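You operate a simulated robot arm through the tools that you are given. There is no shell and no other tool.

Carry out the task below with a simulated robot arm. There is one attempt and no reset: what you move stays moved.

Task
Square up the blue paper stack on the jog table.
Fine: stack on the tray, tray tilted, jog switch on till the edges are even; then switch off, tray level, stack back where it lay; leave the other stacks.
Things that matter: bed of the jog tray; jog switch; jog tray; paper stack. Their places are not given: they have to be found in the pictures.

The check looks at the end state, three seconds after you hand in, the way a careful person would. Anything else that was tipped, shoved, dropped, spilled or broken makes it a failure.

Robot
A 7-joint arm with a two-finger parallel gripper, fixed in place. Base frame: the origin is at the foot of the arm, x ahead of it, y to its left, z up. Readings come in mm, degrees, newtons and seconds.
Its first joint turns from -166.0 to 166.0 degrees. Payload 4.4 kg.
Tool frame: the origin (TCP) lies between the finger pads and is the grasp point; the fingertips stand 23 mm ahead of it; z points along the fingers, y is the line along which they close. The gripper opens to 94 mm. The fingers are 38 mm wide and 10 mm thick; the gripper's body (54 by 96 mm) begins 39 mm behind the TCP.
Orientation is that of the tool frame in the base frame, as a unit quaternion [w, x, y, z]. With the fingers straight down and closing along the base's y, the tool's x points along the base's -x, its y along +y and its z along -z.

Tools
- The arm moves only by the tool play_rows. Its argument "targets" is a list of rows, each an object of numbers (a shift or turn left out is 0, a gripper value left out holds the last): "dx", "dy", "dz": the shift along the base's x, y, z in units of 300 mm (1.0 is 300 mm); "rx", "ry", "rz": the turn, a rotation vector about the base's x, y, z in units of 120 degrees (1.0 is 120 degrees). In form: [{"dx": .., "dy": .., "dz": .., "rx": .., "ry": .., "rz": ..}, ...]. A call has 1 to 20 rows; each row is the pose to reach, as a shift and turn from the pose commanded when the call began. "hand" is the finger opening in mm, from 0 to 94, set as the call begins (left out, the last holds). A call with a number of a shift or a turn outside -1 to 1 is refused whole. A row lasts 0.2 s, in which the tool goes at most 50 mm and 8.6 degrees; a call with a longer step from one row to the next is refused whole, and so is a gripper value outside its range. Where a pose cannot be reached the arm comes as near as it can. A force on the tool above 60 N (or 10 N above the force at the start of the call, whichever is more), or a blocked arm, ends the call early, and 0.2 s more pass. The fingers move at their own pace (about 72 mm/s each) and stop on an object; they squeeze with about 25 N. The grip force told is the motor's: it shows also when the fingers shut on nothing. Time passes only in rows, and 0.2 s behind the last, so rows that repeat a pose let the fingers close. The reply holds the time, the measured pose of the TCP, the force on the tool along the base axes, the opening and the grip force, in the units named above and with some noise, with the torque about the TCP (base axes, N m) and any sound that the robot's microphone picked up.
- Cameras (640 x 400 px; columns grow to the right, rows downward): "scene" is fixed at [46.2, -499.4, 1427.1]; the picture's right is [0.65, -0.76, 0.00], its down [-0.27, -0.23, -0.93] and it looks along [0.71, 0.60, -0.36] (base axes); focal length 356 px, centre (320, 200). "wrist" rides on the gripper at [86, 16, -74] in the tool frame; the picture's right is [-0.18, 0.98, 0.00], its down [-0.58, -0.11, -0.81] and it looks along [-0.79, -0.15, 0.59] (tool axes); focal length 243 px, centre (320, 200).
- capture(camera): a new picture of that camera. The clock stands still meanwhile.
- point_at(camera, pixels): for up to 12 pixels [column, row] of the newest picture of that camera ("zoom" is the newest enlarged one), the place [x, y, z] in the base frame of the surface seen there, good to about 3 mm. The clock stands still meanwhile.
- close_up(camera, box): a new picture of the part [left, top, right, bottom] of that camera's present view, enlarged. The clock stands still meanwhile.
- hand_in(): hands the job in; it is judged then, once.

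Unless the task says otherwise, let go and move clear before handing in.

The tools are called after "Call:" as name(argument=value, ...) on one line, values as JSON. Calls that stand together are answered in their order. play_rows: Moves the arm, as the interface text tells. Its arguments: {"type":"object","properties":{"targets":{"type":"array"},"hand":{"type":"number"}},"required":["targets"]} The other tools are called the same way: capture (camera) takes a picture; point_at (camera, pixels) gives the place of the surface under pixels of a picture; close_up (camera, box) takes an enlarged picture of a part of a camera's view; hand_in () hands the job in.

At the start:

```text
clock: 0.0
eef_pos: [666.5, 450.3, 1158.4]
tool_rot: [0.001, 0.0, 1.0, 0.0]
ft_force: [0.7, -0.3, -0.2]
ft_torque: [0.0, 0.02, 0.01]
width: 94.1
finger_force: 0.0
```

scene: 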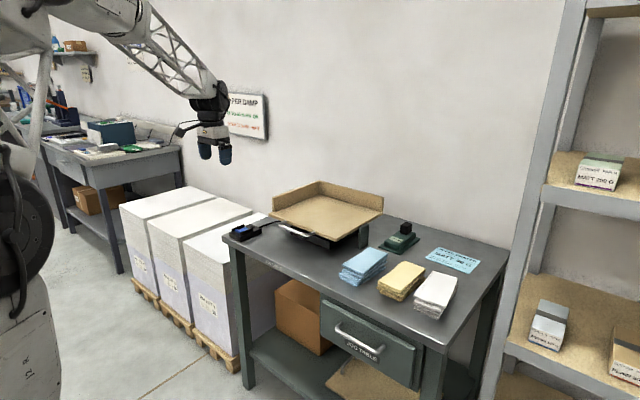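
wrist: 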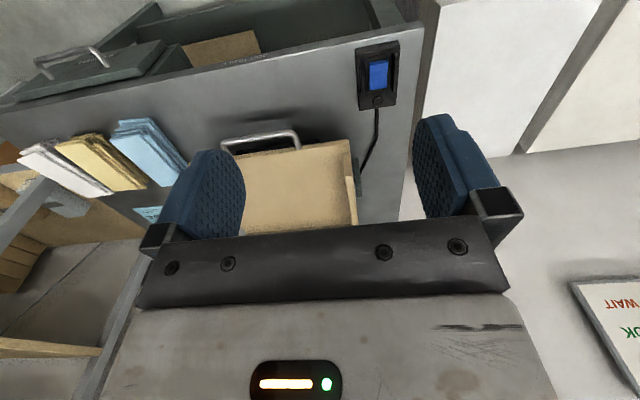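

The scene shows a bench with the jog tray (around 325,210), a switch (around 243,232), and blue, yellow and white stacks (363,266), (402,281), (435,295). I'll zoom in on each.

Call:
close_up(camera="scene", box=[220, 170, 400, 282])

Call:
close_up(camera="scene", box=[320, 210, 500, 322])

Call:
close_up(camera="scene", box=[220, 85, 284, 145])

Call:
point_at(camera="scene", pixels=[[243, 231], [325, 210], [363, 262], [402, 275], [435, 288], [275, 220], [333, 235], [383, 210], [321, 183], [310, 240], [345, 275], [400, 237]])

```text
3.56 times, centred on (310, 226) of scene
```

zoom: 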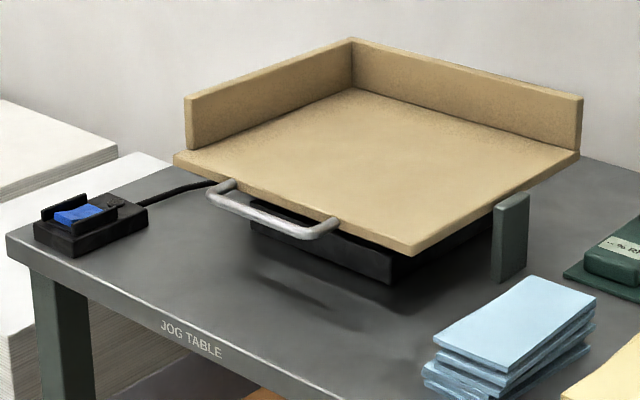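

```text
3.56 times, centred on (410, 266) of scene
```

zoom: 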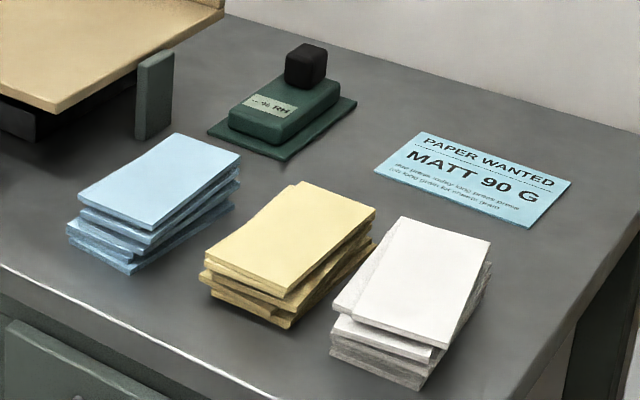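

```text
6.67 times, centred on (252, 115) of scene
```

zoom: 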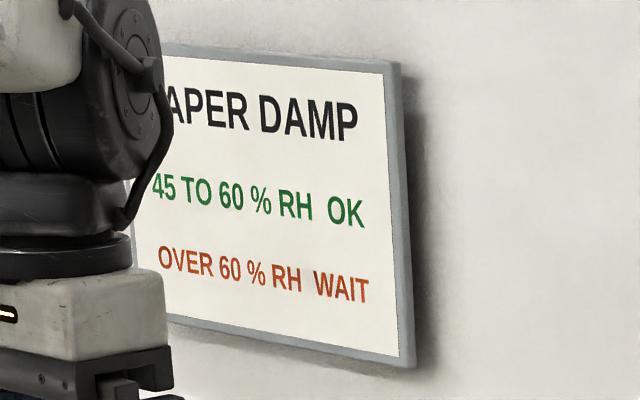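

```text
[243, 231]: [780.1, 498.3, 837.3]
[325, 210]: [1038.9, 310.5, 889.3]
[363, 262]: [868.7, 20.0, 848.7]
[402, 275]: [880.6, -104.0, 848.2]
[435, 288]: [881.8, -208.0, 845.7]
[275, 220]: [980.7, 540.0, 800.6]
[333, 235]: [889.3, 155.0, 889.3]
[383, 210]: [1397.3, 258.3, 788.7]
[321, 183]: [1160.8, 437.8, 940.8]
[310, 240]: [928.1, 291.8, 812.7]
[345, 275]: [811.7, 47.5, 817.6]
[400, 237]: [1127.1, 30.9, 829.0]
```

The zooms show a tray with walls at its far corner, a handle on its near edge and a green post to its right. I'll measure these more finely.

Call:
close_up(camera="scene", box=[260, 175, 390, 256])

Call:
point_at(camera="zoom", pixels=[[70, 220], [375, 335], [590, 215], [90, 170], [300, 45], [590, 150], [150, 270], [240, 305], [100, 245], [500, 340], [500, 280], [200, 300]])

Call:
close_up(camera="scene", box=[220, 210, 284, 250])

Call:
point_at(camera="zoom", pixels=[[230, 210], [260, 200], [300, 190], [330, 180], [190, 190], [350, 260], [60, 230], [240, 300], [400, 200], [150, 100], [300, 380], [290, 215]])

```text
4.92 times, centred on (325, 216) of scene
```

zoom: 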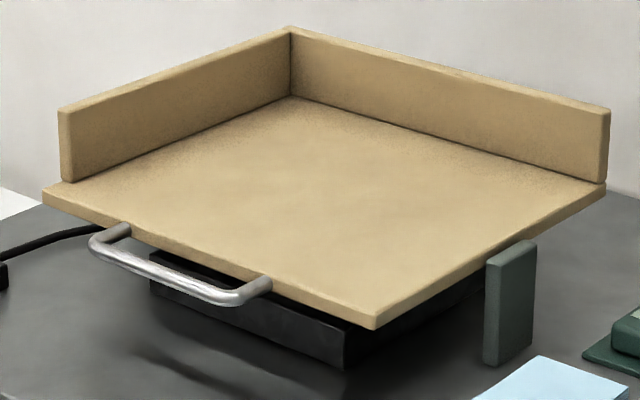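

```text
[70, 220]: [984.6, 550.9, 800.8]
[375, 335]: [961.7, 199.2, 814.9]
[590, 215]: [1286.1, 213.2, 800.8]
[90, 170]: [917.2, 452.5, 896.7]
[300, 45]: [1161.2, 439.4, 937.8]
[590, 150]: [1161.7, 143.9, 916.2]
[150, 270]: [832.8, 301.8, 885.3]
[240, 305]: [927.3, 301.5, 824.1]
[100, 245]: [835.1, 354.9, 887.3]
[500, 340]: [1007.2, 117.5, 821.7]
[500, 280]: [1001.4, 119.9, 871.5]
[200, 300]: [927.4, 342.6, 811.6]
```

```text
10.00 times, centred on (252, 230) of scene
```

zoom: 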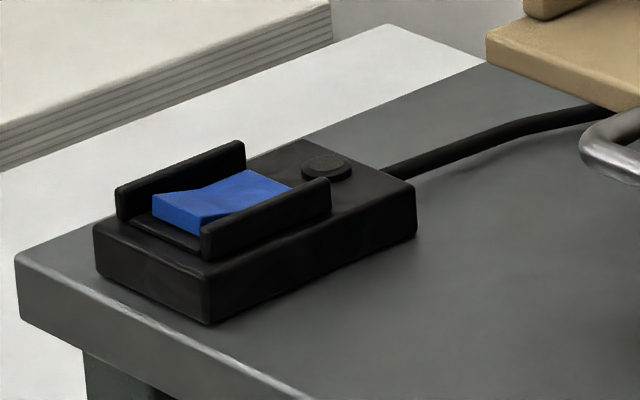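

```text
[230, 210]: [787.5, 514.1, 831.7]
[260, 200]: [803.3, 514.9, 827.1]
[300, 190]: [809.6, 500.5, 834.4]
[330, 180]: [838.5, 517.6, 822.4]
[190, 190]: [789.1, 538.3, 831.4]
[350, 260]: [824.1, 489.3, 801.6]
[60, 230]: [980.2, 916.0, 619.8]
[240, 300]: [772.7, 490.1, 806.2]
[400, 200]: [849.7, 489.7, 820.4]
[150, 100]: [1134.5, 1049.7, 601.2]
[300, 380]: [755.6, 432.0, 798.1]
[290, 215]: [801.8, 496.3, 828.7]
```

The bench top is at z≈800, the tray bed at z≈889, and the rocker switch is near (790,520,830). Now I'll measure the three stacks' corners.

Call:
close_up(camera="scene", box=[325, 240, 421, 300])

Call:
point_at(camera="zoom", pixels=[[130, 170], [255, 215], [400, 95], [300, 60], [105, 275], [205, 300], [395, 170], [210, 240], [360, 240], [520, 150], [650, 185], [365, 310]])

Call:
capture(camera="wrist")

```text
6.67 times, centred on (373, 270) of scene
```

zoom: 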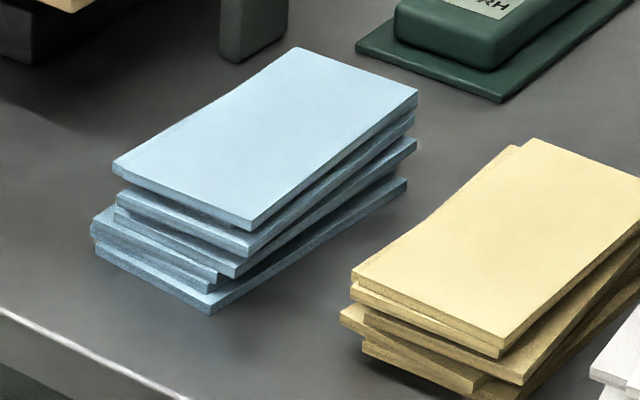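

```text
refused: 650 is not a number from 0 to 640
```

```text
taken
```

wrist: 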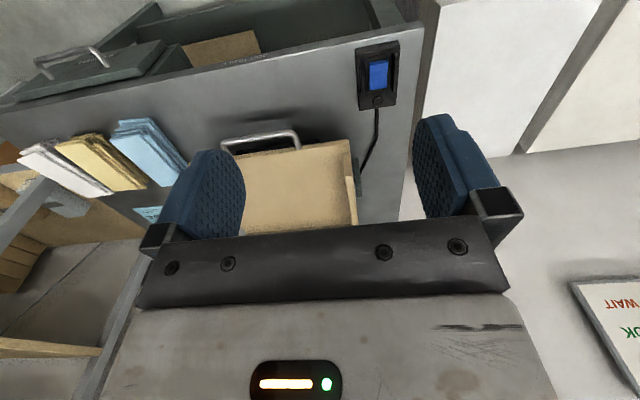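

Call:
point_at(camera="zoom", pixels=[[120, 165], [252, 222], [412, 92], [298, 52], [97, 250], [210, 308], [402, 190], [100, 215], [214, 285], [235, 272], [248, 252], [125, 205]])

Call:
point_at(camera="wrist", pixels=[[120, 135], [185, 178], [150, 120], [225, 140], [300, 150], [377, 75], [376, 100], [378, 62], [350, 195], [245, 140], [360, 180], [290, 180]])

```text
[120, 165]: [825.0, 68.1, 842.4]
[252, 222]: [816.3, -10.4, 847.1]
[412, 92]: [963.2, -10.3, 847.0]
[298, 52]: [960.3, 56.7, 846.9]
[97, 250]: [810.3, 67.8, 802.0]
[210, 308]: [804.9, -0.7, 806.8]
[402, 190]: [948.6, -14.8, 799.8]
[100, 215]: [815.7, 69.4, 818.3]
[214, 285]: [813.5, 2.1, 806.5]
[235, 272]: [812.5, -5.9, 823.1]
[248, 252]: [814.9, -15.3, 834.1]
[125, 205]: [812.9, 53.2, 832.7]
```

```text
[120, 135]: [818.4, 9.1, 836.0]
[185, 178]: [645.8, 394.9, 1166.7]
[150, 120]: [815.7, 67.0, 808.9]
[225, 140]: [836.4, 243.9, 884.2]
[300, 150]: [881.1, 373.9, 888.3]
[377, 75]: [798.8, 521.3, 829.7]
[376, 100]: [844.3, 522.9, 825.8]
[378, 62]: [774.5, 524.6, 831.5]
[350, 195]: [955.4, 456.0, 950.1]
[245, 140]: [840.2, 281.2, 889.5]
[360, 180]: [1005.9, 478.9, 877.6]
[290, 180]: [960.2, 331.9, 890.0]
```

The blue stack spans about x 815–962, y −15–68, z 800–847, and posts at y≈118 and y≈479 (x≈1005) look like the tray's pivot. Next I'll check the RH meter's reading and the gap between blue and yellow.

Call:
close_up(camera="scene", box=[376, 215, 424, 260])

Call:
close_up(camera="wrist", box=[10, 60, 250, 230])

Call:
close_up(camera="wrist", box=[200, 20, 440, 240])

Call:
close_up(camera="scene", box=[350, 240, 478, 325])

Call:
point_at(camera="zoom", pixels=[[52, 70], [130, 145], [134, 170], [140, 195], [265, 40], [225, 285], [150, 250], [390, 220], [60, 160], [110, 215]])

```text
8.89 times, centred on (400, 238) of scene
```

zoom: 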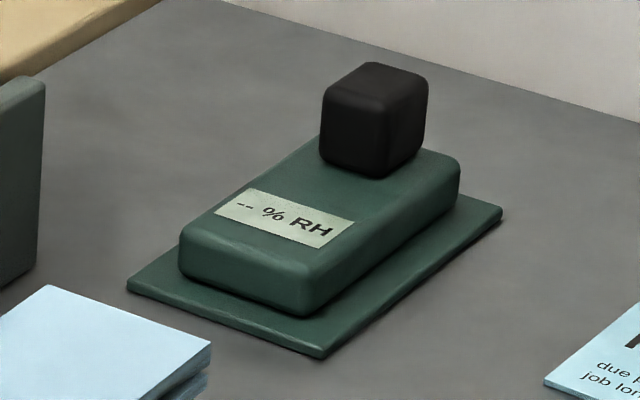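

```text
2.35 times, centred on (130, 145) of wrist
```

zoom: 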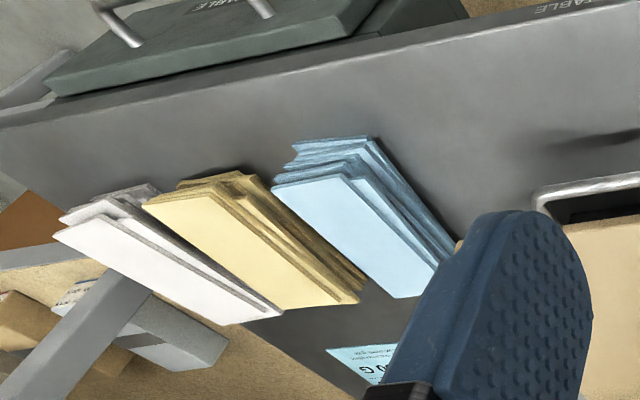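

```text
1.82 times, centred on (320, 130) of wrist
```

zoom: 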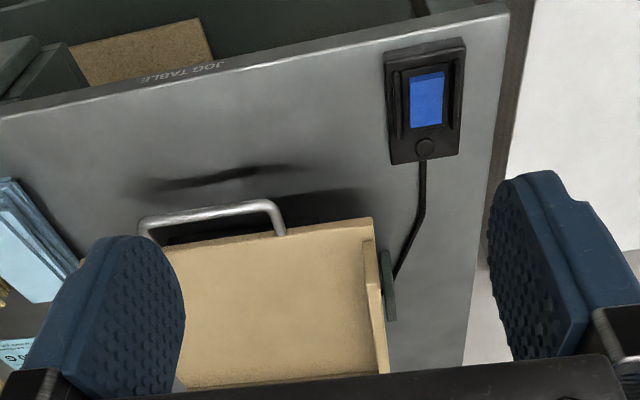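

```text
4.71 times, centred on (414, 282) of scene
```

zoom: 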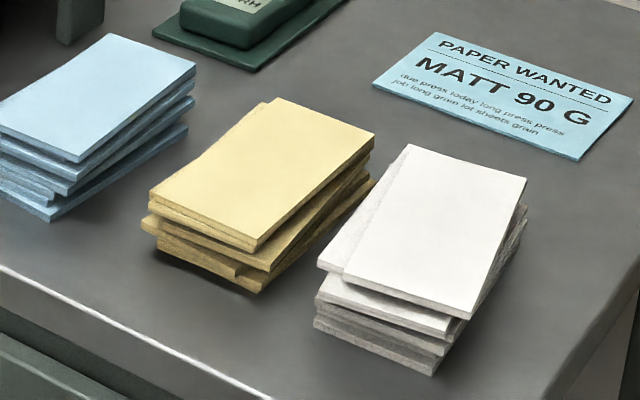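

```text
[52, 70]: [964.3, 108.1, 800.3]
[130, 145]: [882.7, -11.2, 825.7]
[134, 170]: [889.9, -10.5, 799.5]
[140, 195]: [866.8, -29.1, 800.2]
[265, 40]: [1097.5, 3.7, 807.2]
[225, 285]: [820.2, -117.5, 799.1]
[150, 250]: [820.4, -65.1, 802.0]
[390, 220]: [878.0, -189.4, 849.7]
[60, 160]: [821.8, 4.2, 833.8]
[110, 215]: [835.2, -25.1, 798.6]
```

The meter reads "-- % RH" and plays no part in this job. About 45 mm separates blue from yellow, so a finger fits; I'll go over the blue stack to view it closer.

Call:
play_rows(hand=94, targets=[{"dx": 0.05, "dy": -0.113, "dz": 0}, {"dx": 0.1, "dy": -0.225, "dz": 0}, {"dx": 0.15, "dy": -0.338, "dz": 0}, {"dx": 0.2, "dy": -0.45, "dz": 0}, {"dx": 0.25, "dy": -0.563, "dz": 0}, {"dx": 0.3, "dy": -0.675, "dz": 0}, {"dx": 0.35, "dy": -0.788, "dz": 0}, {"dx": 0.4, "dy": -0.9, "dz": 0}, {"dx": 0.4, "dy": -0.99, "dz": 0}, {"dx": 0.4, "dy": -0.99, "dz": 0}])

Call:
play_rows(targets=[{"dx": 0.05, "dy": -0.1, "dz": 0}, {"dx": 0.1, "dy": -0.2, "dz": 0}, {"dx": 0.15, "dy": -0.3, "dz": 0}, {"dx": 0.2, "dy": -0.427, "dz": 0}, {"dx": 0.25, "dy": -0.427, "dz": -0.1}, {"dx": 0.3, "dy": -0.427, "dz": -0.2}, {"dx": 0.312, "dy": -0.427, "dz": -0.3}, {"dx": 0.312, "dy": -0.427, "dz": -0.4}, {"dx": 0.312, "dy": -0.427, "dz": -0.5}, {"dx": 0.312, "dy": -0.427, "dz": -0.5}])

Call:
capture(camera="wrist")

Call:
capture(camera="scene")

```text
clock: 2.2
eef_pos: [786.7, 153.7, 1160.0]
tool_rot: [0.001, 0.001, 1.0, 0.0]
ft_force: [0.1, 0.3, 0.1]
ft_torque: [-0.01, 0.02, 0.01]
width: 94.1
finger_force: 0.1
```

```text
clock: 4.4
eef_pos: [880.9, 25.1, 1010.0]
tool_rot: [0.0, 0.0, 1.0, 0.0]
ft_force: [1.0, -0.7, -0.7]
ft_torque: [0.02, 0.0, -0.06]
width: 94.3
finger_force: 0.0
```

```text
taken
```

wrist: 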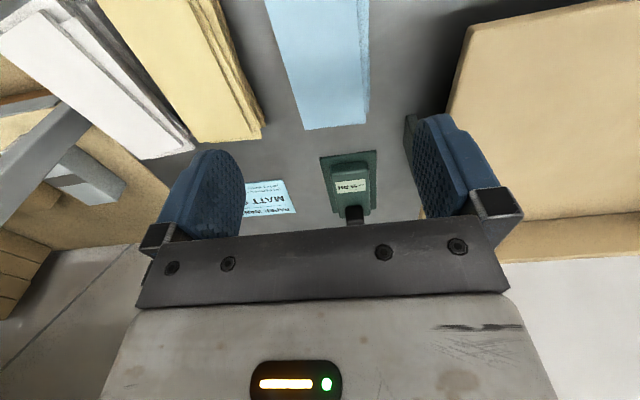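

```text
taken
```

scene: 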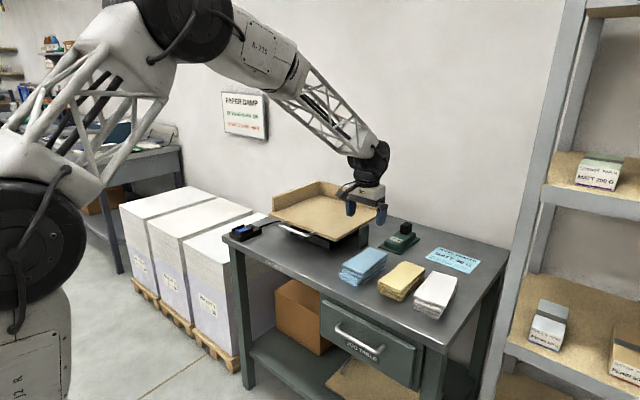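

The wrist view shows the top blue layer (columns 265–370) almost aligned with x. I'll read its edges and the yellow stack's nearest edge.

Call:
point_at(camera="wrist", pixels=[[285, 60], [306, 127], [364, 122], [350, 20], [368, 118], [368, 60], [262, 125], [240, 70], [205, 10], [270, 10], [360, 20], [410, 130]])

Call:
close_up(camera="wrist", box=[200, 0, 480, 160])

```text
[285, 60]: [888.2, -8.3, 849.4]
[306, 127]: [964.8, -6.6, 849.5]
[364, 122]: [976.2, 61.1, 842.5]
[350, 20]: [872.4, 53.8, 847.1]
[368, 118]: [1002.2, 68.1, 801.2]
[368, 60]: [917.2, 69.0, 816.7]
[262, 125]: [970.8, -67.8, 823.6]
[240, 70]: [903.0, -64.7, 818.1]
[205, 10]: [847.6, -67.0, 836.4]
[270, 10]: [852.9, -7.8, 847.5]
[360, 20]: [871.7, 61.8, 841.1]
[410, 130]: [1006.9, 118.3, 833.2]
```

```text
2.29 times, centred on (340, 80) of wrist
```

zoom: 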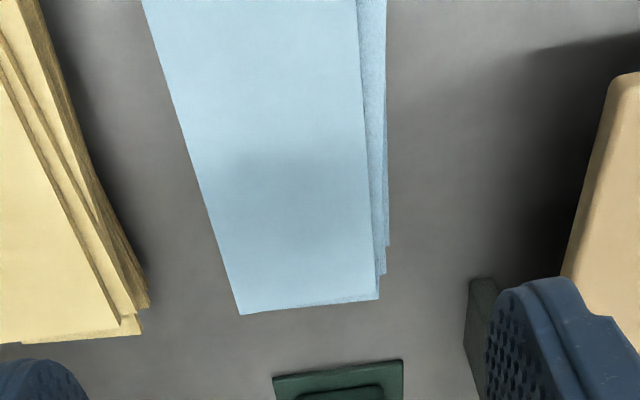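

The stack's overall width is about 86 mm (y −16 to 70), a tight fit for the 94 mm opening. I'll back off to view its near end face and centre the grip well.

Call:
play_rows(targets=[{"dx": -0.1, "dz": 0}, {"dx": -0.22, "dz": 0}, {"dx": -0.34, "dz": 0}, {"dx": -0.46, "dz": 0}, {"dx": -0.58, "dz": 0}, {"dx": -0.66, "dz": -0.1}, {"dx": -0.66, "dz": -0.2}, {"dx": -0.66, "dz": -0.3}, {"dx": -0.66, "dz": -0.3}])

Call:
close_up(camera="wrist", box=[180, 0, 460, 175])

```text
clock: 6.4
eef_pos: [682.6, 25.9, 918.8]
tool_rot: [0.0, 0.0, 1.0, -0.001]
ft_force: [-0.3, -0.3, 0.3]
ft_torque: [0.01, -0.01, 0.0]
width: 94.1
finger_force: 0.0
```

```text
2.29 times, centred on (320, 88) of wrist
```

zoom: 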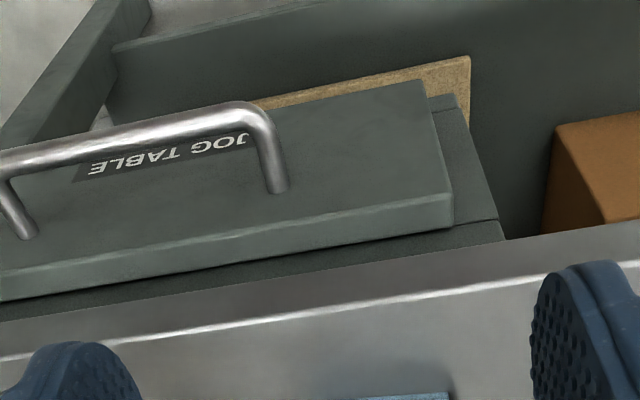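

The stack is lower in the picture than my crop, so I'll zoom between the fingers.

Call:
close_up(camera="wrist", box=[220, 120, 420, 245])

```text
3.20 times, centred on (320, 182) of wrist
```

zoom: 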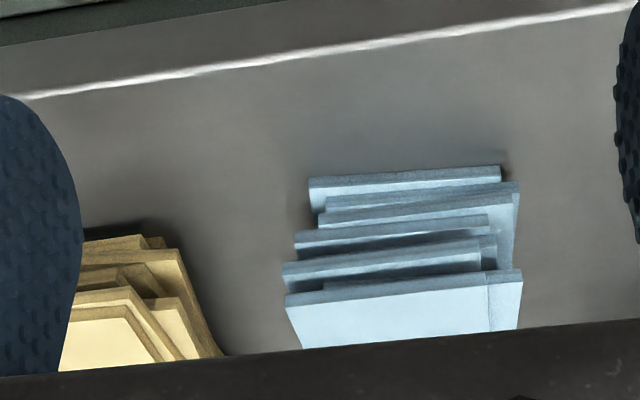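

Call:
point_at(camera="zoom", pixels=[[312, 184], [498, 172], [323, 218], [516, 190], [298, 238], [487, 222], [287, 272], [478, 255], [291, 303], [518, 278], [484, 280], [205, 350]])

```text
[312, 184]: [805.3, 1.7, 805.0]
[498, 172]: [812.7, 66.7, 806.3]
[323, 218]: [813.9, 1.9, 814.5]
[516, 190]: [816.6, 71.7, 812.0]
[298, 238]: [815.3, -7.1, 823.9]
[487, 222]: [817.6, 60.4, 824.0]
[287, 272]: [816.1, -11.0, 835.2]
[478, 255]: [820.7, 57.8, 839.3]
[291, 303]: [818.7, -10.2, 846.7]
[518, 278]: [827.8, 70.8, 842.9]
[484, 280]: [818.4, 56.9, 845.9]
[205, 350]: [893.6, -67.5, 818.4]
```

The layers' sides run from about y −11…2 to 57…72, so the grip centre is y≈29. I'll hover with the fingertips just above the stack (TCP z≈878) at x≈868 and check clearances.

Call:
play_rows(targets=[{"dx": 0.12, "dy": 0.01}, {"dx": 0.24, "dy": 0.012}, {"dx": 0.36, "dy": 0.012}, {"dx": 0.48, "dy": 0.012}, {"dx": 0.58, "dy": 0.012}, {"dx": 0.62, "dy": 0.012, "dz": -0.05}, {"dx": 0.62, "dy": 0.012, "dz": -0.12}, {"dx": 0.62, "dy": 0.012, "dz": -0.14}, {"dx": 0.62, "dy": 0.012, "dz": -0.14}])

Call:
close_up(camera="scene", box=[320, 210, 448, 290])

Call:
capture(camera="wrist")

```text
clock: 8.4
eef_pos: [869.1, 29.1, 876.7]
tool_rot: [0.0, -0.001, 1.0, -0.001]
ft_force: [0.3, -0.5, 0.5]
ft_torque: [0.01, -0.01, 0.02]
width: 94.1
finger_force: 0.2
```

```text
5.00 times, centred on (384, 250) of scene
```

zoom: 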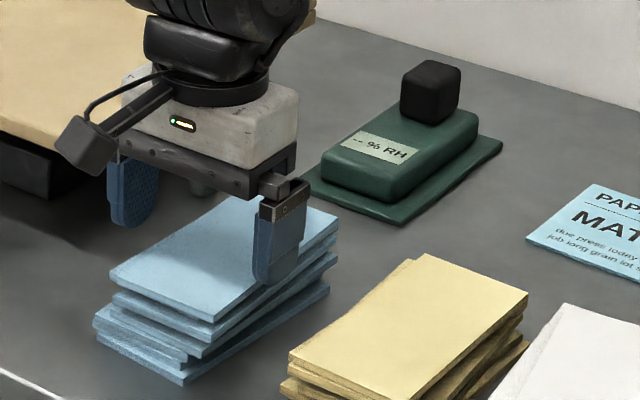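

```text
taken
```

wrist: 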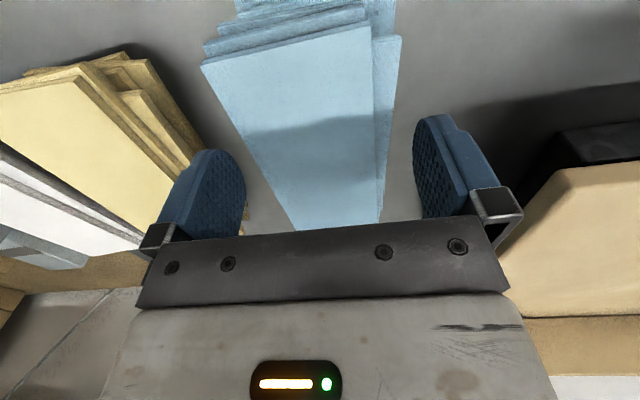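

The fingers straddle the top layer. I'll check the edges at the finger line numerically.

Call:
point_at(camera="wrist", pixels=[[225, 105], [250, 145], [275, 190], [375, 105], [378, 145], [378, 190], [392, 105], [387, 145], [382, 190], [205, 42], [240, 175], [425, 180]])

```text
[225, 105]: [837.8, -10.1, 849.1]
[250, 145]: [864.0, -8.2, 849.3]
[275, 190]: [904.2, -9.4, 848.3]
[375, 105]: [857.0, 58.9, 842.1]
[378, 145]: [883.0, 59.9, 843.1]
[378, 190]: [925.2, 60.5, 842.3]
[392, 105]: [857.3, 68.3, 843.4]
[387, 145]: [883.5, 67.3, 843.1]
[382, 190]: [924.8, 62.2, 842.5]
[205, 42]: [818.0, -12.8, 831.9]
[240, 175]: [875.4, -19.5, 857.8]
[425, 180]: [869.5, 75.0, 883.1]
```

Clearances look like about 4–8 mm each side, so I'll descend slowly to TCP z≈829.

Call:
play_rows(targets=[{"dz": -0.02, "dy": -0.003}, {"dz": -0.04, "dy": -0.003}, {"dz": -0.06, "dy": -0.003}, {"dz": -0.08, "dy": -0.003}, {"dz": -0.1, "dy": -0.003}, {"dz": -0.12, "dy": -0.003}, {"dz": -0.14, "dy": -0.003}, {"dz": -0.155, "dy": -0.003}, {"dz": -0.162, "dy": -0.003}, {"dz": -0.162, "dy": -0.003}])

Call:
close_up(camera="scene", box=[320, 210, 448, 290])

Call:
capture(camera="wrist")

```text
clock: 10.6
eef_pos: [868.2, 27.5, 827.5]
tool_rot: [0.0, 0.002, 1.0, 0.0]
ft_force: [-0.3, 0.2, 0.4]
ft_torque: [-0.01, 0.01, 0.01]
width: 93.8
finger_force: 0.1
```

```text
5.00 times, centred on (384, 250) of scene
```

zoom: 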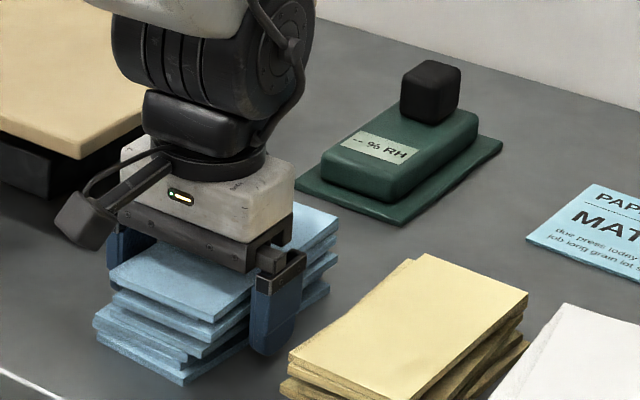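

```text
taken
```

wrist: 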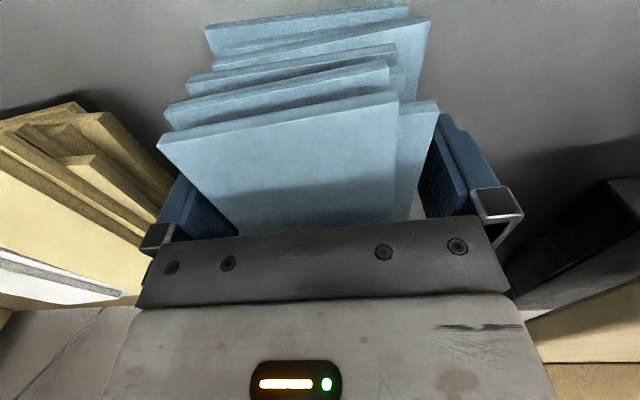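

The fingers went down without touching anything. Closing now.

Call:
play_rows(hand=50, targets=[{"dz": 0}, {"dz": 0}, {"dz": 0}, {"dz": 0}, {"dz": 0}])

Call:
capture(camera="wrist")

```text
clock: 11.8
eef_pos: [868.7, 28.9, 828.8]
tool_rot: [0.0, 0.0, 1.0, 0.0]
ft_force: [-0.3, 0.1, 1.4]
ft_torque: [0.01, -0.01, -0.16]
width: 70.1
finger_force: 24.8
```

```text
taken
```

wrist: 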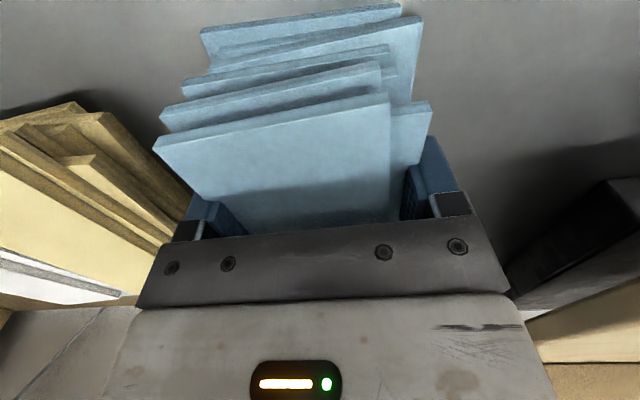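

The pads stopped at 70 mm with 25 N of grip force, so the stack behaves as one body. I'll lift it to TCP z≈970 and carry it toward the tray.

Call:
play_rows(targets=[{"dz": 0.03}, {"dz": 0.08}, {"dz": 0.15}, {"dz": 0.22}, {"dz": 0.3}, {"dz": 0.38}, {"dz": 0.46}, {"dz": 0.48}, {"dz": 0.48}])

Call:
capture(camera="scene")

```text
clock: 13.8
eef_pos: [869.2, 27.9, 973.2]
tool_rot: [0.0, 0.0, 1.0, 0.001]
ft_force: [0.3, -0.3, -4.6]
ft_torque: [-0.02, 0.09, 0.04]
width: 69.7
finger_force: 25.3
```

```text
taken
```

scene: 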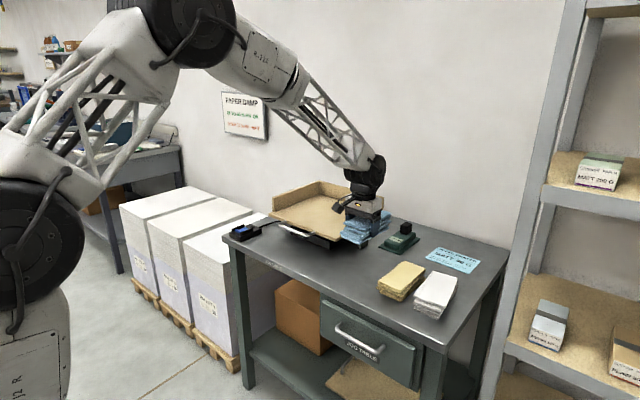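

The stack is held, about 4.6 N. I'll carry it over the tray to about (960, 230).

Call:
play_rows(targets=[{"dx": 0.02, "dy": 0.06}, {"dx": 0.06, "dy": 0.15}, {"dx": 0.1, "dy": 0.25}, {"dx": 0.15, "dy": 0.35}, {"dx": 0.2, "dy": 0.45}, {"dx": 0.25, "dy": 0.55}, {"dx": 0.29, "dy": 0.64}, {"dx": 0.303, "dy": 0.673}, {"dx": 0.303, "dy": 0.673}])

Call:
capture(camera="scene")

Call:
capture(camera="wrist")

```text
clock: 15.8
eef_pos: [959.8, 229.8, 972.0]
tool_rot: [0.001, 0.0, 1.0, 0.0]
ft_force: [-0.3, -0.2, -3.9]
ft_torque: [-0.01, 0.11, 0.0]
width: 69.9
finger_force: 24.6
```

```text
taken
```

scene: 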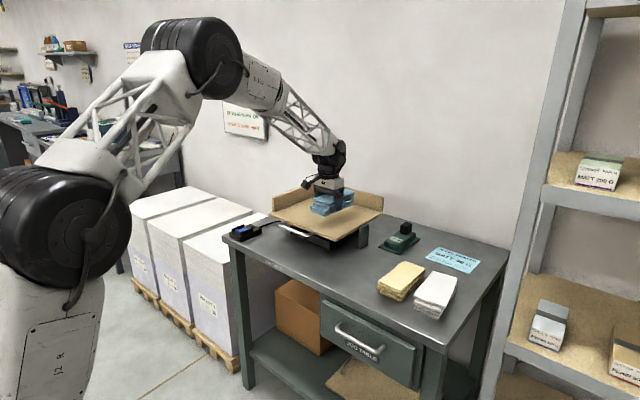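

```text
taken
```

wrist: 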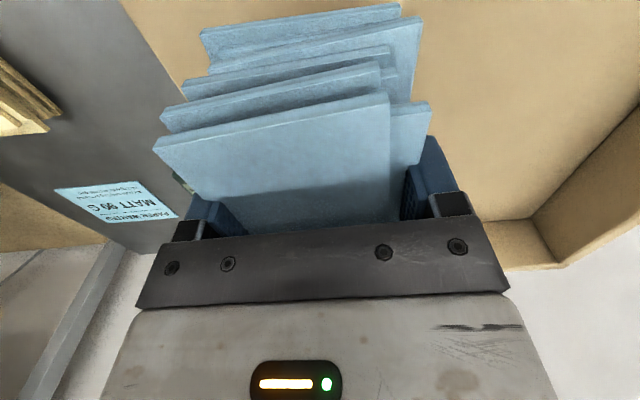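

It reached (960, 230). I'll test how much farther the arm can reach while still in the air, since the stack may slide toward the far wall.

Call:
play_rows(targets=[{"dx": 0.05}, {"dx": 0.1}, {"dx": 0.15}, {"dx": 0.2}, {"dx": 0.2}])

```text
clock: 17.0
eef_pos: [1018.9, 230.0, 972.6]
tool_rot: [0.0, 0.0, 1.0, 0.0]
ft_force: [-0.5, -0.2, -4.2]
ft_torque: [0.0, 0.12, 0.04]
width: 69.9
finger_force: 24.7
```

It reaches x=1019 easily. I'll come back to x≈970, y≈240 and lower the stack to TCP z≈920 just above the bed.

Call:
play_rows(targets=[{"dx": -0.06, "dy": 0.01}, {"dx": -0.12, "dy": 0.02}, {"dx": -0.163, "dy": 0.033}, {"dx": -0.163, "dy": 0.033, "dz": -0.05}, {"dx": -0.163, "dy": 0.033, "dz": -0.1}, {"dx": -0.163, "dy": 0.033, "dz": -0.14}, {"dx": -0.163, "dy": 0.033, "dz": -0.16}, {"dx": -0.163, "dy": 0.033, "dz": -0.17}, {"dx": -0.163, "dy": 0.033, "dz": -0.17}])

Call:
close_up(camera="scene", box=[260, 160, 400, 260])

```text
clock: 19.0
eef_pos: [970.0, 239.8, 922.5]
tool_rot: [-0.001, -0.001, 1.0, 0.0]
ft_force: [-0.3, -1.0, -4.7]
ft_torque: [0.04, 0.09, 0.01]
width: 69.9
finger_force: 25.2
```

```text
4.00 times, centred on (330, 210) of scene
```

zoom: 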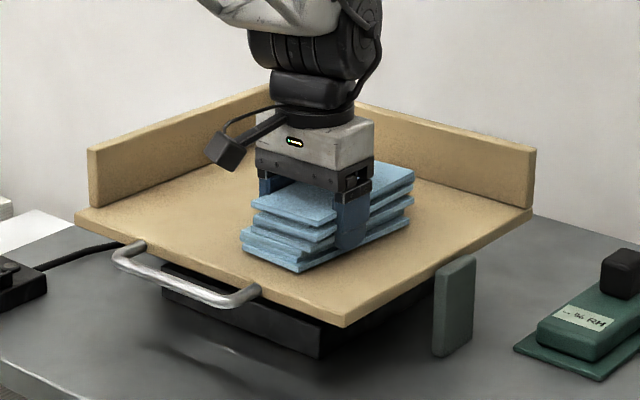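

The stack hangs a few mm above the bed. I'll lower it gently and watch for the force to drop.

Call:
play_rows(targets=[{"dz": -0.003}, {"dz": -0.006}, {"dz": -0.009}, {"dz": -0.009}])

Call:
play_rows(targets=[{"dz": -0.003}, {"dz": -0.005}, {"dz": -0.005}])

```text
clock: 20.0
eef_pos: [970.2, 240.7, 918.1]
tool_rot: [0.0, 0.001, 1.0, 0.0]
ft_force: [0.1, 1.1, -4.0]
ft_torque: [0.0, 0.11, 0.02]
width: 69.9
finger_force: 24.7
```

```text
clock: 20.8
eef_pos: [971.6, 239.7, 918.4]
tool_rot: [0.0, 0.0, 1.0, 0.0]
ft_force: [-1.1, -0.3, 0.6]
ft_torque: [-0.09, 0.08, -0.03]
width: 70.0
finger_force: 25.1
```

The weight is off the hand (Fz≈0.6), so the stack is down on the bed. I'll open and lift clear.

Call:
play_rows(hand=92, targets=[{"dz": 0}, {"dz": 0}, {"dz": 0}, {"dz": 0.03}, {"dz": 0.1}, {"dz": 0.2}, {"dz": 0.3}, {"dz": 0.4}, {"dz": 0.4}])

Call:
close_up(camera="scene", box=[260, 160, 400, 260])

Call:
point_at(camera="zoom", pixels=[[130, 265], [180, 290], [235, 302], [115, 250], [140, 240], [262, 292], [130, 240], [250, 300], [200, 294], [340, 320], [80, 215], [110, 262]])

```text
clock: 22.8
eef_pos: [969.3, 239.8, 1037.6]
tool_rot: [0.0, 0.0, 1.0, 0.0]
ft_force: [0.4, 0.0, 0.4]
ft_torque: [-0.03, 0.01, -0.02]
width: 92.0
finger_force: 0.1
```

```text
4.00 times, centred on (330, 210) of scene
```

zoom: 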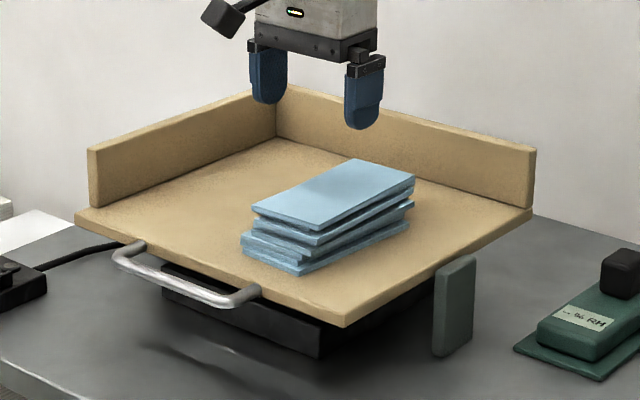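

```text
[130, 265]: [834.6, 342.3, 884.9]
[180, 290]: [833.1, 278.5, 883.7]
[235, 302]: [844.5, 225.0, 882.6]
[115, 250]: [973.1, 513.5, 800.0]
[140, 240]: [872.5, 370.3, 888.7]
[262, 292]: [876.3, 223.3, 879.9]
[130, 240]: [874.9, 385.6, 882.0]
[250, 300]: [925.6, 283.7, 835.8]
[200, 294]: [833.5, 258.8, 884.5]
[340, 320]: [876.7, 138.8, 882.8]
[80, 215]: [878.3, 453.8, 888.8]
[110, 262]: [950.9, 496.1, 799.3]
```

The stack sits freely on the bed. The handle bar runs along y (≈230–375) at x≈833, z≈882, so I'll turn the tool 90° and hover over its middle with the fingers closing along x.

Call:
play_rows(hand=50, targets=[{"dx": -0.04, "dy": 0.02, "rz": -0.068}, {"dx": -0.08, "dy": 0.04, "rz": -0.136}, {"dx": -0.13, "dy": 0.06, "rz": -0.204}, {"dx": -0.18, "dy": 0.08, "rz": -0.272}, {"dx": -0.23, "dy": 0.1, "rz": -0.34}, {"dx": -0.28, "dy": 0.12, "rz": -0.408}, {"dx": -0.33, "dy": 0.14, "rz": -0.476}, {"dx": -0.38, "dy": 0.16, "rz": -0.544}, {"dx": -0.43, "dy": 0.18, "rz": -0.612}, {"dx": -0.457, "dy": 0.2, "rz": -0.68}, {"dx": -0.457, "dy": 0.2, "rz": -0.75}, {"dx": -0.457, "dy": 0.2, "dz": -0.1, "rz": -0.75}, {"dx": -0.457, "dy": 0.2, "dz": -0.2, "rz": -0.75}, {"dx": -0.457, "dy": 0.2, "dz": -0.3, "rz": -0.75}, {"dx": -0.457, "dy": 0.2, "dz": -0.3, "rz": -0.75}])

Call:
capture(camera="wrist")

Call:
close_up(camera="scene", box=[220, 150, 400, 262])

```text
clock: 26.0
eef_pos: [832.8, 300.4, 948.8]
tool_rot: [0.0, 0.708, 0.706, 0.0]
ft_force: [0.3, 0.6, 0.3]
ft_torque: [-0.03, -0.03, -0.01]
width: 49.8
finger_force: 0.1
```

```text
taken
```

wrist: 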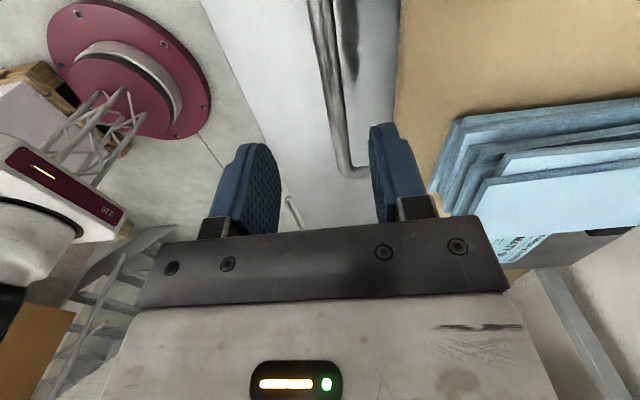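

```text
3.56 times, centred on (310, 206) of scene
```

zoom: 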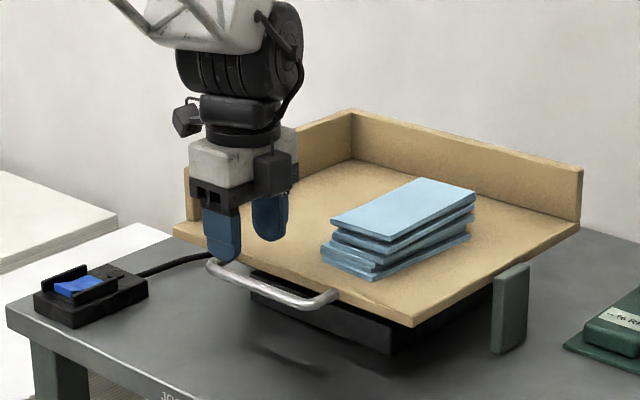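

The fingers now close along x. I'll measure the bar and tray edge from this wrist view.

Call:
point_at(camera="wrist", pixels=[[318, 20], [326, 60], [337, 120], [343, 160], [314, 60], [336, 60], [398, 60], [394, 110], [360, 175], [375, 200]])

Call:
close_up(camera="wrist", box=[200, 0, 480, 230])

```text
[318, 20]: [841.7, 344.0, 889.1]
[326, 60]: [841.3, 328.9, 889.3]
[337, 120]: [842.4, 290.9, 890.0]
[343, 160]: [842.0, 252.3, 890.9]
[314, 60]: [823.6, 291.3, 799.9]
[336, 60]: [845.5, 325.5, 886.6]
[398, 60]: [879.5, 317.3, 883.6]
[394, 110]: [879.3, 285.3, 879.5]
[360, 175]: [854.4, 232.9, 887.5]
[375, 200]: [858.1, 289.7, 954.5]
```

```text
1.74 times, centred on (340, 115) of wrist
```

zoom: 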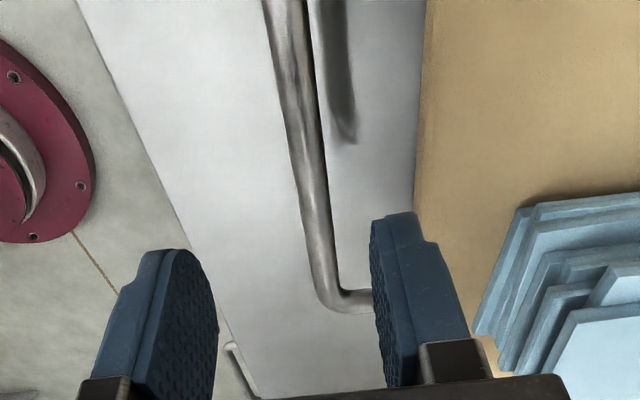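

The bar's centre is near x=840, z=883 (diameter ≈13), and the tray edge is at x≈877. I'll narrow to 30 mm, shift to x=840, descend around the bar, and check.

Call:
play_rows(hand=30, targets=[{"dx": 0.024}, {"dx": 0.024, "dz": -0.04}, {"dx": 0.024, "dz": -0.08}, {"dx": 0.024, "dz": -0.12}, {"dx": 0.024, "dz": -0.16}, {"dx": 0.024, "dz": -0.19}, {"dx": 0.024, "dz": -0.21}, {"dx": 0.024, "dz": -0.217}, {"dx": 0.024, "dz": -0.217}])

Call:
close_up(camera="scene", box=[240, 170, 352, 250])

Call:
capture(camera="wrist")

```text
clock: 28.0
eef_pos: [840.2, 299.7, 882.6]
tool_rot: [0.0, 0.707, 0.707, 0.0]
ft_force: [1.0, -0.1, -1.1]
ft_torque: [0.02, -0.05, 0.03]
width: 30.0
finger_force: 0.1
```

```text
5.00 times, centred on (296, 210) of scene
```

zoom: 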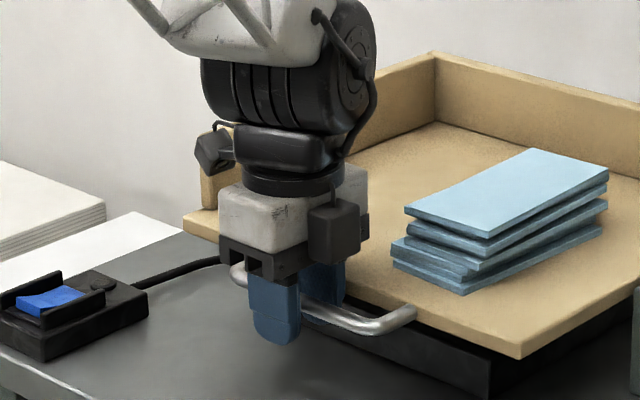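

```text
taken
```

wrist: 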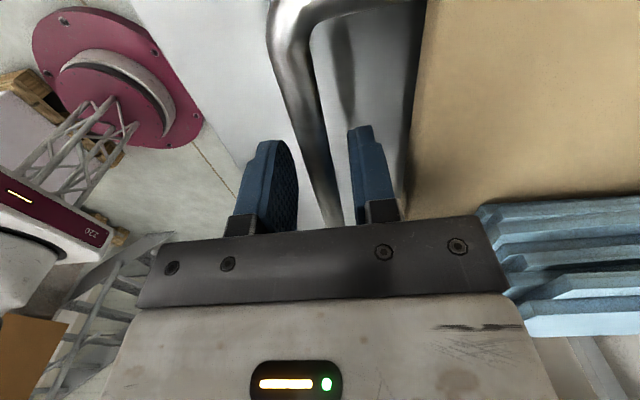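

The bar is between the fingers. I'll close on it.

Call:
play_rows(hand=5, targets=[{"dz": 0}, {"dz": 0}, {"dz": 0}])

```text
clock: 28.8
eef_pos: [841.3, 299.5, 882.3]
tool_rot: [0.001, 0.707, 0.707, 0.001]
ft_force: [26.3, 1.5, 1.1]
ft_torque: [0.18, 0.01, 0.53]
width: 16.8
finger_force: 13.1
```

Only the far finger is pressing (Fx +26 N), so the bar sits a few mm farther out. I'll shift +x slightly to centre.

Call:
play_rows(targets=[{"dx": 0.006}, {"dx": 0.01}, {"dx": 0.01}, {"dx": 0.01}])

```text
clock: 29.8
eef_pos: [842.6, 300.4, 881.5]
tool_rot: [0.0, 0.706, 0.708, 0.001]
ft_force: [11.4, -3.6, 3.0]
ft_torque: [-0.11, 0.01, 1.7]
width: 11.9
finger_force: 45.1
```

The bar is firmly gripped. I'll lift it through the first ~8° of arc about the post pivot and watch the forces.

Call:
play_rows(targets=[{"dx": 0.004, "dz": 0.02, "ry": 0.017}, {"dx": 0.006, "dz": 0.039, "ry": 0.033}, {"dx": 0.009, "dz": 0.058, "ry": 0.05}, {"dx": 0.012, "dz": 0.077, "ry": 0.067}, {"dx": 0.012, "dz": 0.077, "ry": 0.067}])

Call:
close_up(camera="scene", box=[220, 150, 400, 262])

```text
clock: 31.0
eef_pos: [846.4, 300.7, 905.3]
tool_rot: [-0.051, 0.705, 0.706, -0.051]
ft_force: [-56.5, -12.6, 10.2]
ft_torque: [0.42, 0.07, 1.68]
width: 11.7
finger_force: 45.2
```

```text
3.56 times, centred on (310, 206) of scene
```

zoom: 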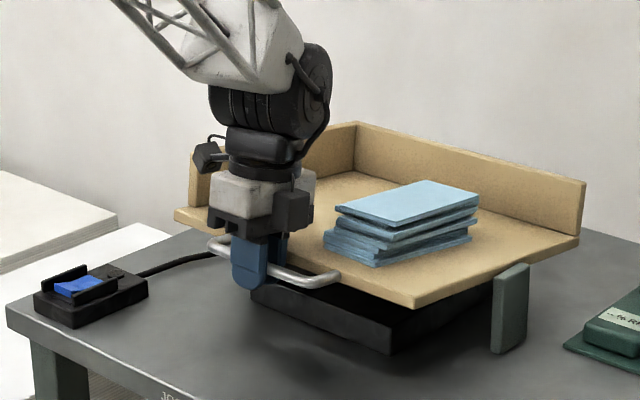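

The tray is tilting about 6–8° with the stack staying put, but Fx is −56 N, so I'm about 3 mm too far in +x. I'll ease that off.

Call:
play_rows(targets=[{"dx": -0.004}, {"dx": -0.009}, {"dx": -0.009}])

```text
clock: 31.8
eef_pos: [846.7, 299.7, 907.0]
tool_rot: [-0.048, 0.706, 0.705, -0.048]
ft_force: [18.1, -5.9, -2.2]
ft_torque: [0.37, -0.02, 1.69]
width: 12.2
finger_force: 44.4
```

The force is nearly balanced now. I'll continue the arc to about 15°.

Call:
play_rows(targets=[{"dx": 0.005, "dz": 0.015, "ry": 0.013}, {"dx": 0.01, "dz": 0.03, "ry": 0.026}, {"dx": 0.015, "dz": 0.045, "ry": 0.04}, {"dx": 0.019, "dz": 0.06, "ry": 0.053}, {"dx": 0.019, "dz": 0.06, "ry": 0.053}])

Call:
close_up(camera="scene", box=[220, 150, 400, 262])

```text
clock: 33.0
eef_pos: [850.7, 298.6, 923.5]
tool_rot: [-0.089, 0.702, 0.701, -0.089]
ft_force: [18.1, -14.6, -5.6]
ft_torque: [0.4, 0.01, 1.66]
width: 12.0
finger_force: 45.0
```

```text
3.56 times, centred on (310, 206) of scene
```

zoom: 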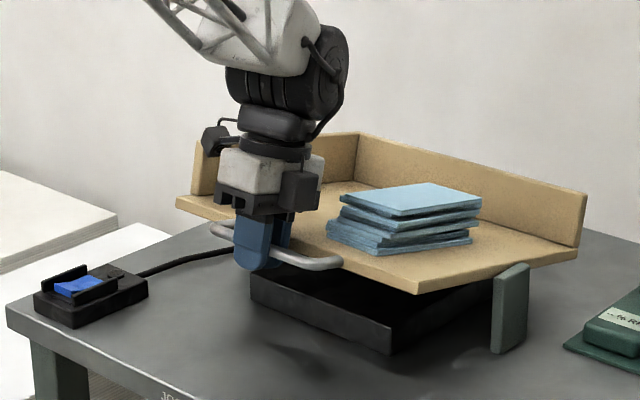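

The tray is near 14.5° and moving freely. I'll go a little farther to see whether it meets a stop.

Call:
play_rows(targets=[{"dx": 0.006, "dz": 0.011, "ry": 0.01}, {"dx": 0.01, "dz": 0.022, "ry": 0.02}, {"dx": 0.015, "dz": 0.032, "ry": 0.029}, {"dx": 0.015, "dz": 0.032, "ry": 0.029}])

Call:
close_up(camera="scene", box=[220, 150, 400, 262])

```text
clock: 34.0
eef_pos: [856.4, 303.1, 937.1]
tool_rot: [-0.109, 0.699, 0.699, -0.108]
ft_force: [-18.9, 6.0, 5.4]
ft_torque: [0.13, 0.2, 0.33]
width: 13.6
finger_force: 9.0
```

```text
3.56 times, centred on (310, 206) of scene
```

zoom: 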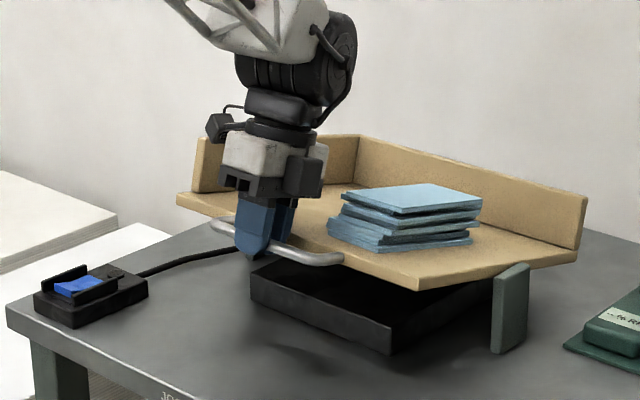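

The tray hit its stop at about 15° (the bar slipped down the pads slightly), and almost no weight hangs on the hand. I'll open gently and check that it stays tilted.

Call:
play_rows(hand=20, targets=[{"dz": 0}, {"dz": 0}, {"dz": 0}])

Call:
close_up(camera="scene", box=[220, 150, 400, 262])

```text
clock: 34.8
eef_pos: [854.5, 300.7, 933.4]
tool_rot: [-0.11, 0.698, 0.699, -0.11]
ft_force: [0.3, 0.0, 0.5]
ft_torque: [0.02, 0.01, -0.01]
width: 20.2
finger_force: 0.0
```

```text
3.56 times, centred on (310, 206) of scene
```

zoom: 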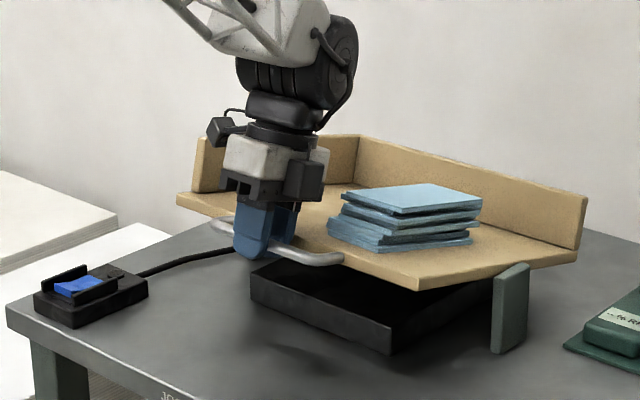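

The tray holds its tilt by itself. I'll back off along the finger axis, then swing back upright and move toward the switch.

Call:
play_rows(targets=[{"dx": 0.013, "dz": 0.04}, {"dx": 0.026, "dz": 0.08}, {"dx": 0.04, "dz": 0.13}, {"dx": 0.04, "dz": 0.2, "ry": -0.05}, {"dx": 0.04, "dz": 0.27, "ry": -0.1}, {"dx": 0.02, "dz": 0.34, "ry": -0.149}, {"dx": 0, "dz": 0.36, "ry": -0.149}, {"dx": 0, "dz": 0.36, "ry": -0.149}])

Call:
close_up(camera="scene", box=[220, 205, 284, 250])

Call:
capture(camera="scene")

```text
clock: 36.6
eef_pos: [854.8, 299.8, 1041.4]
tool_rot: [0.001, 0.707, 0.707, 0.0]
ft_force: [0.0, -0.6, 0.2]
ft_torque: [0.0, 0.0, -0.05]
width: 19.9
finger_force: 0.1
```

```text
8.89 times, centred on (252, 228) of scene
```

zoom: 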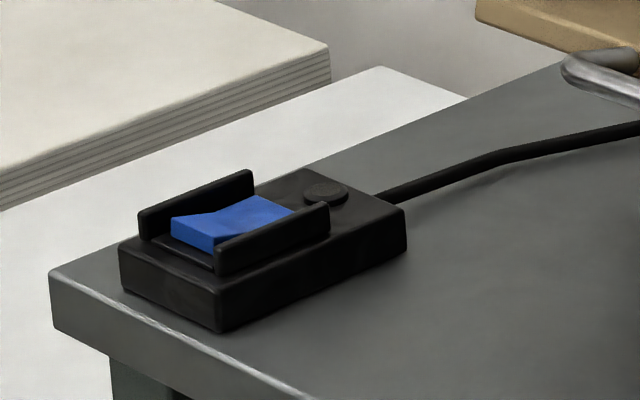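

```text
taken
```

scene: 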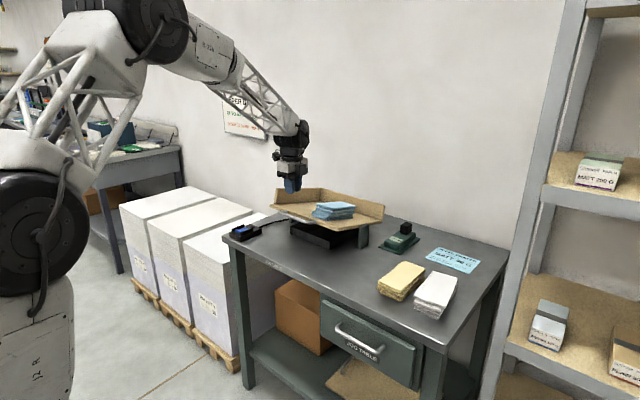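

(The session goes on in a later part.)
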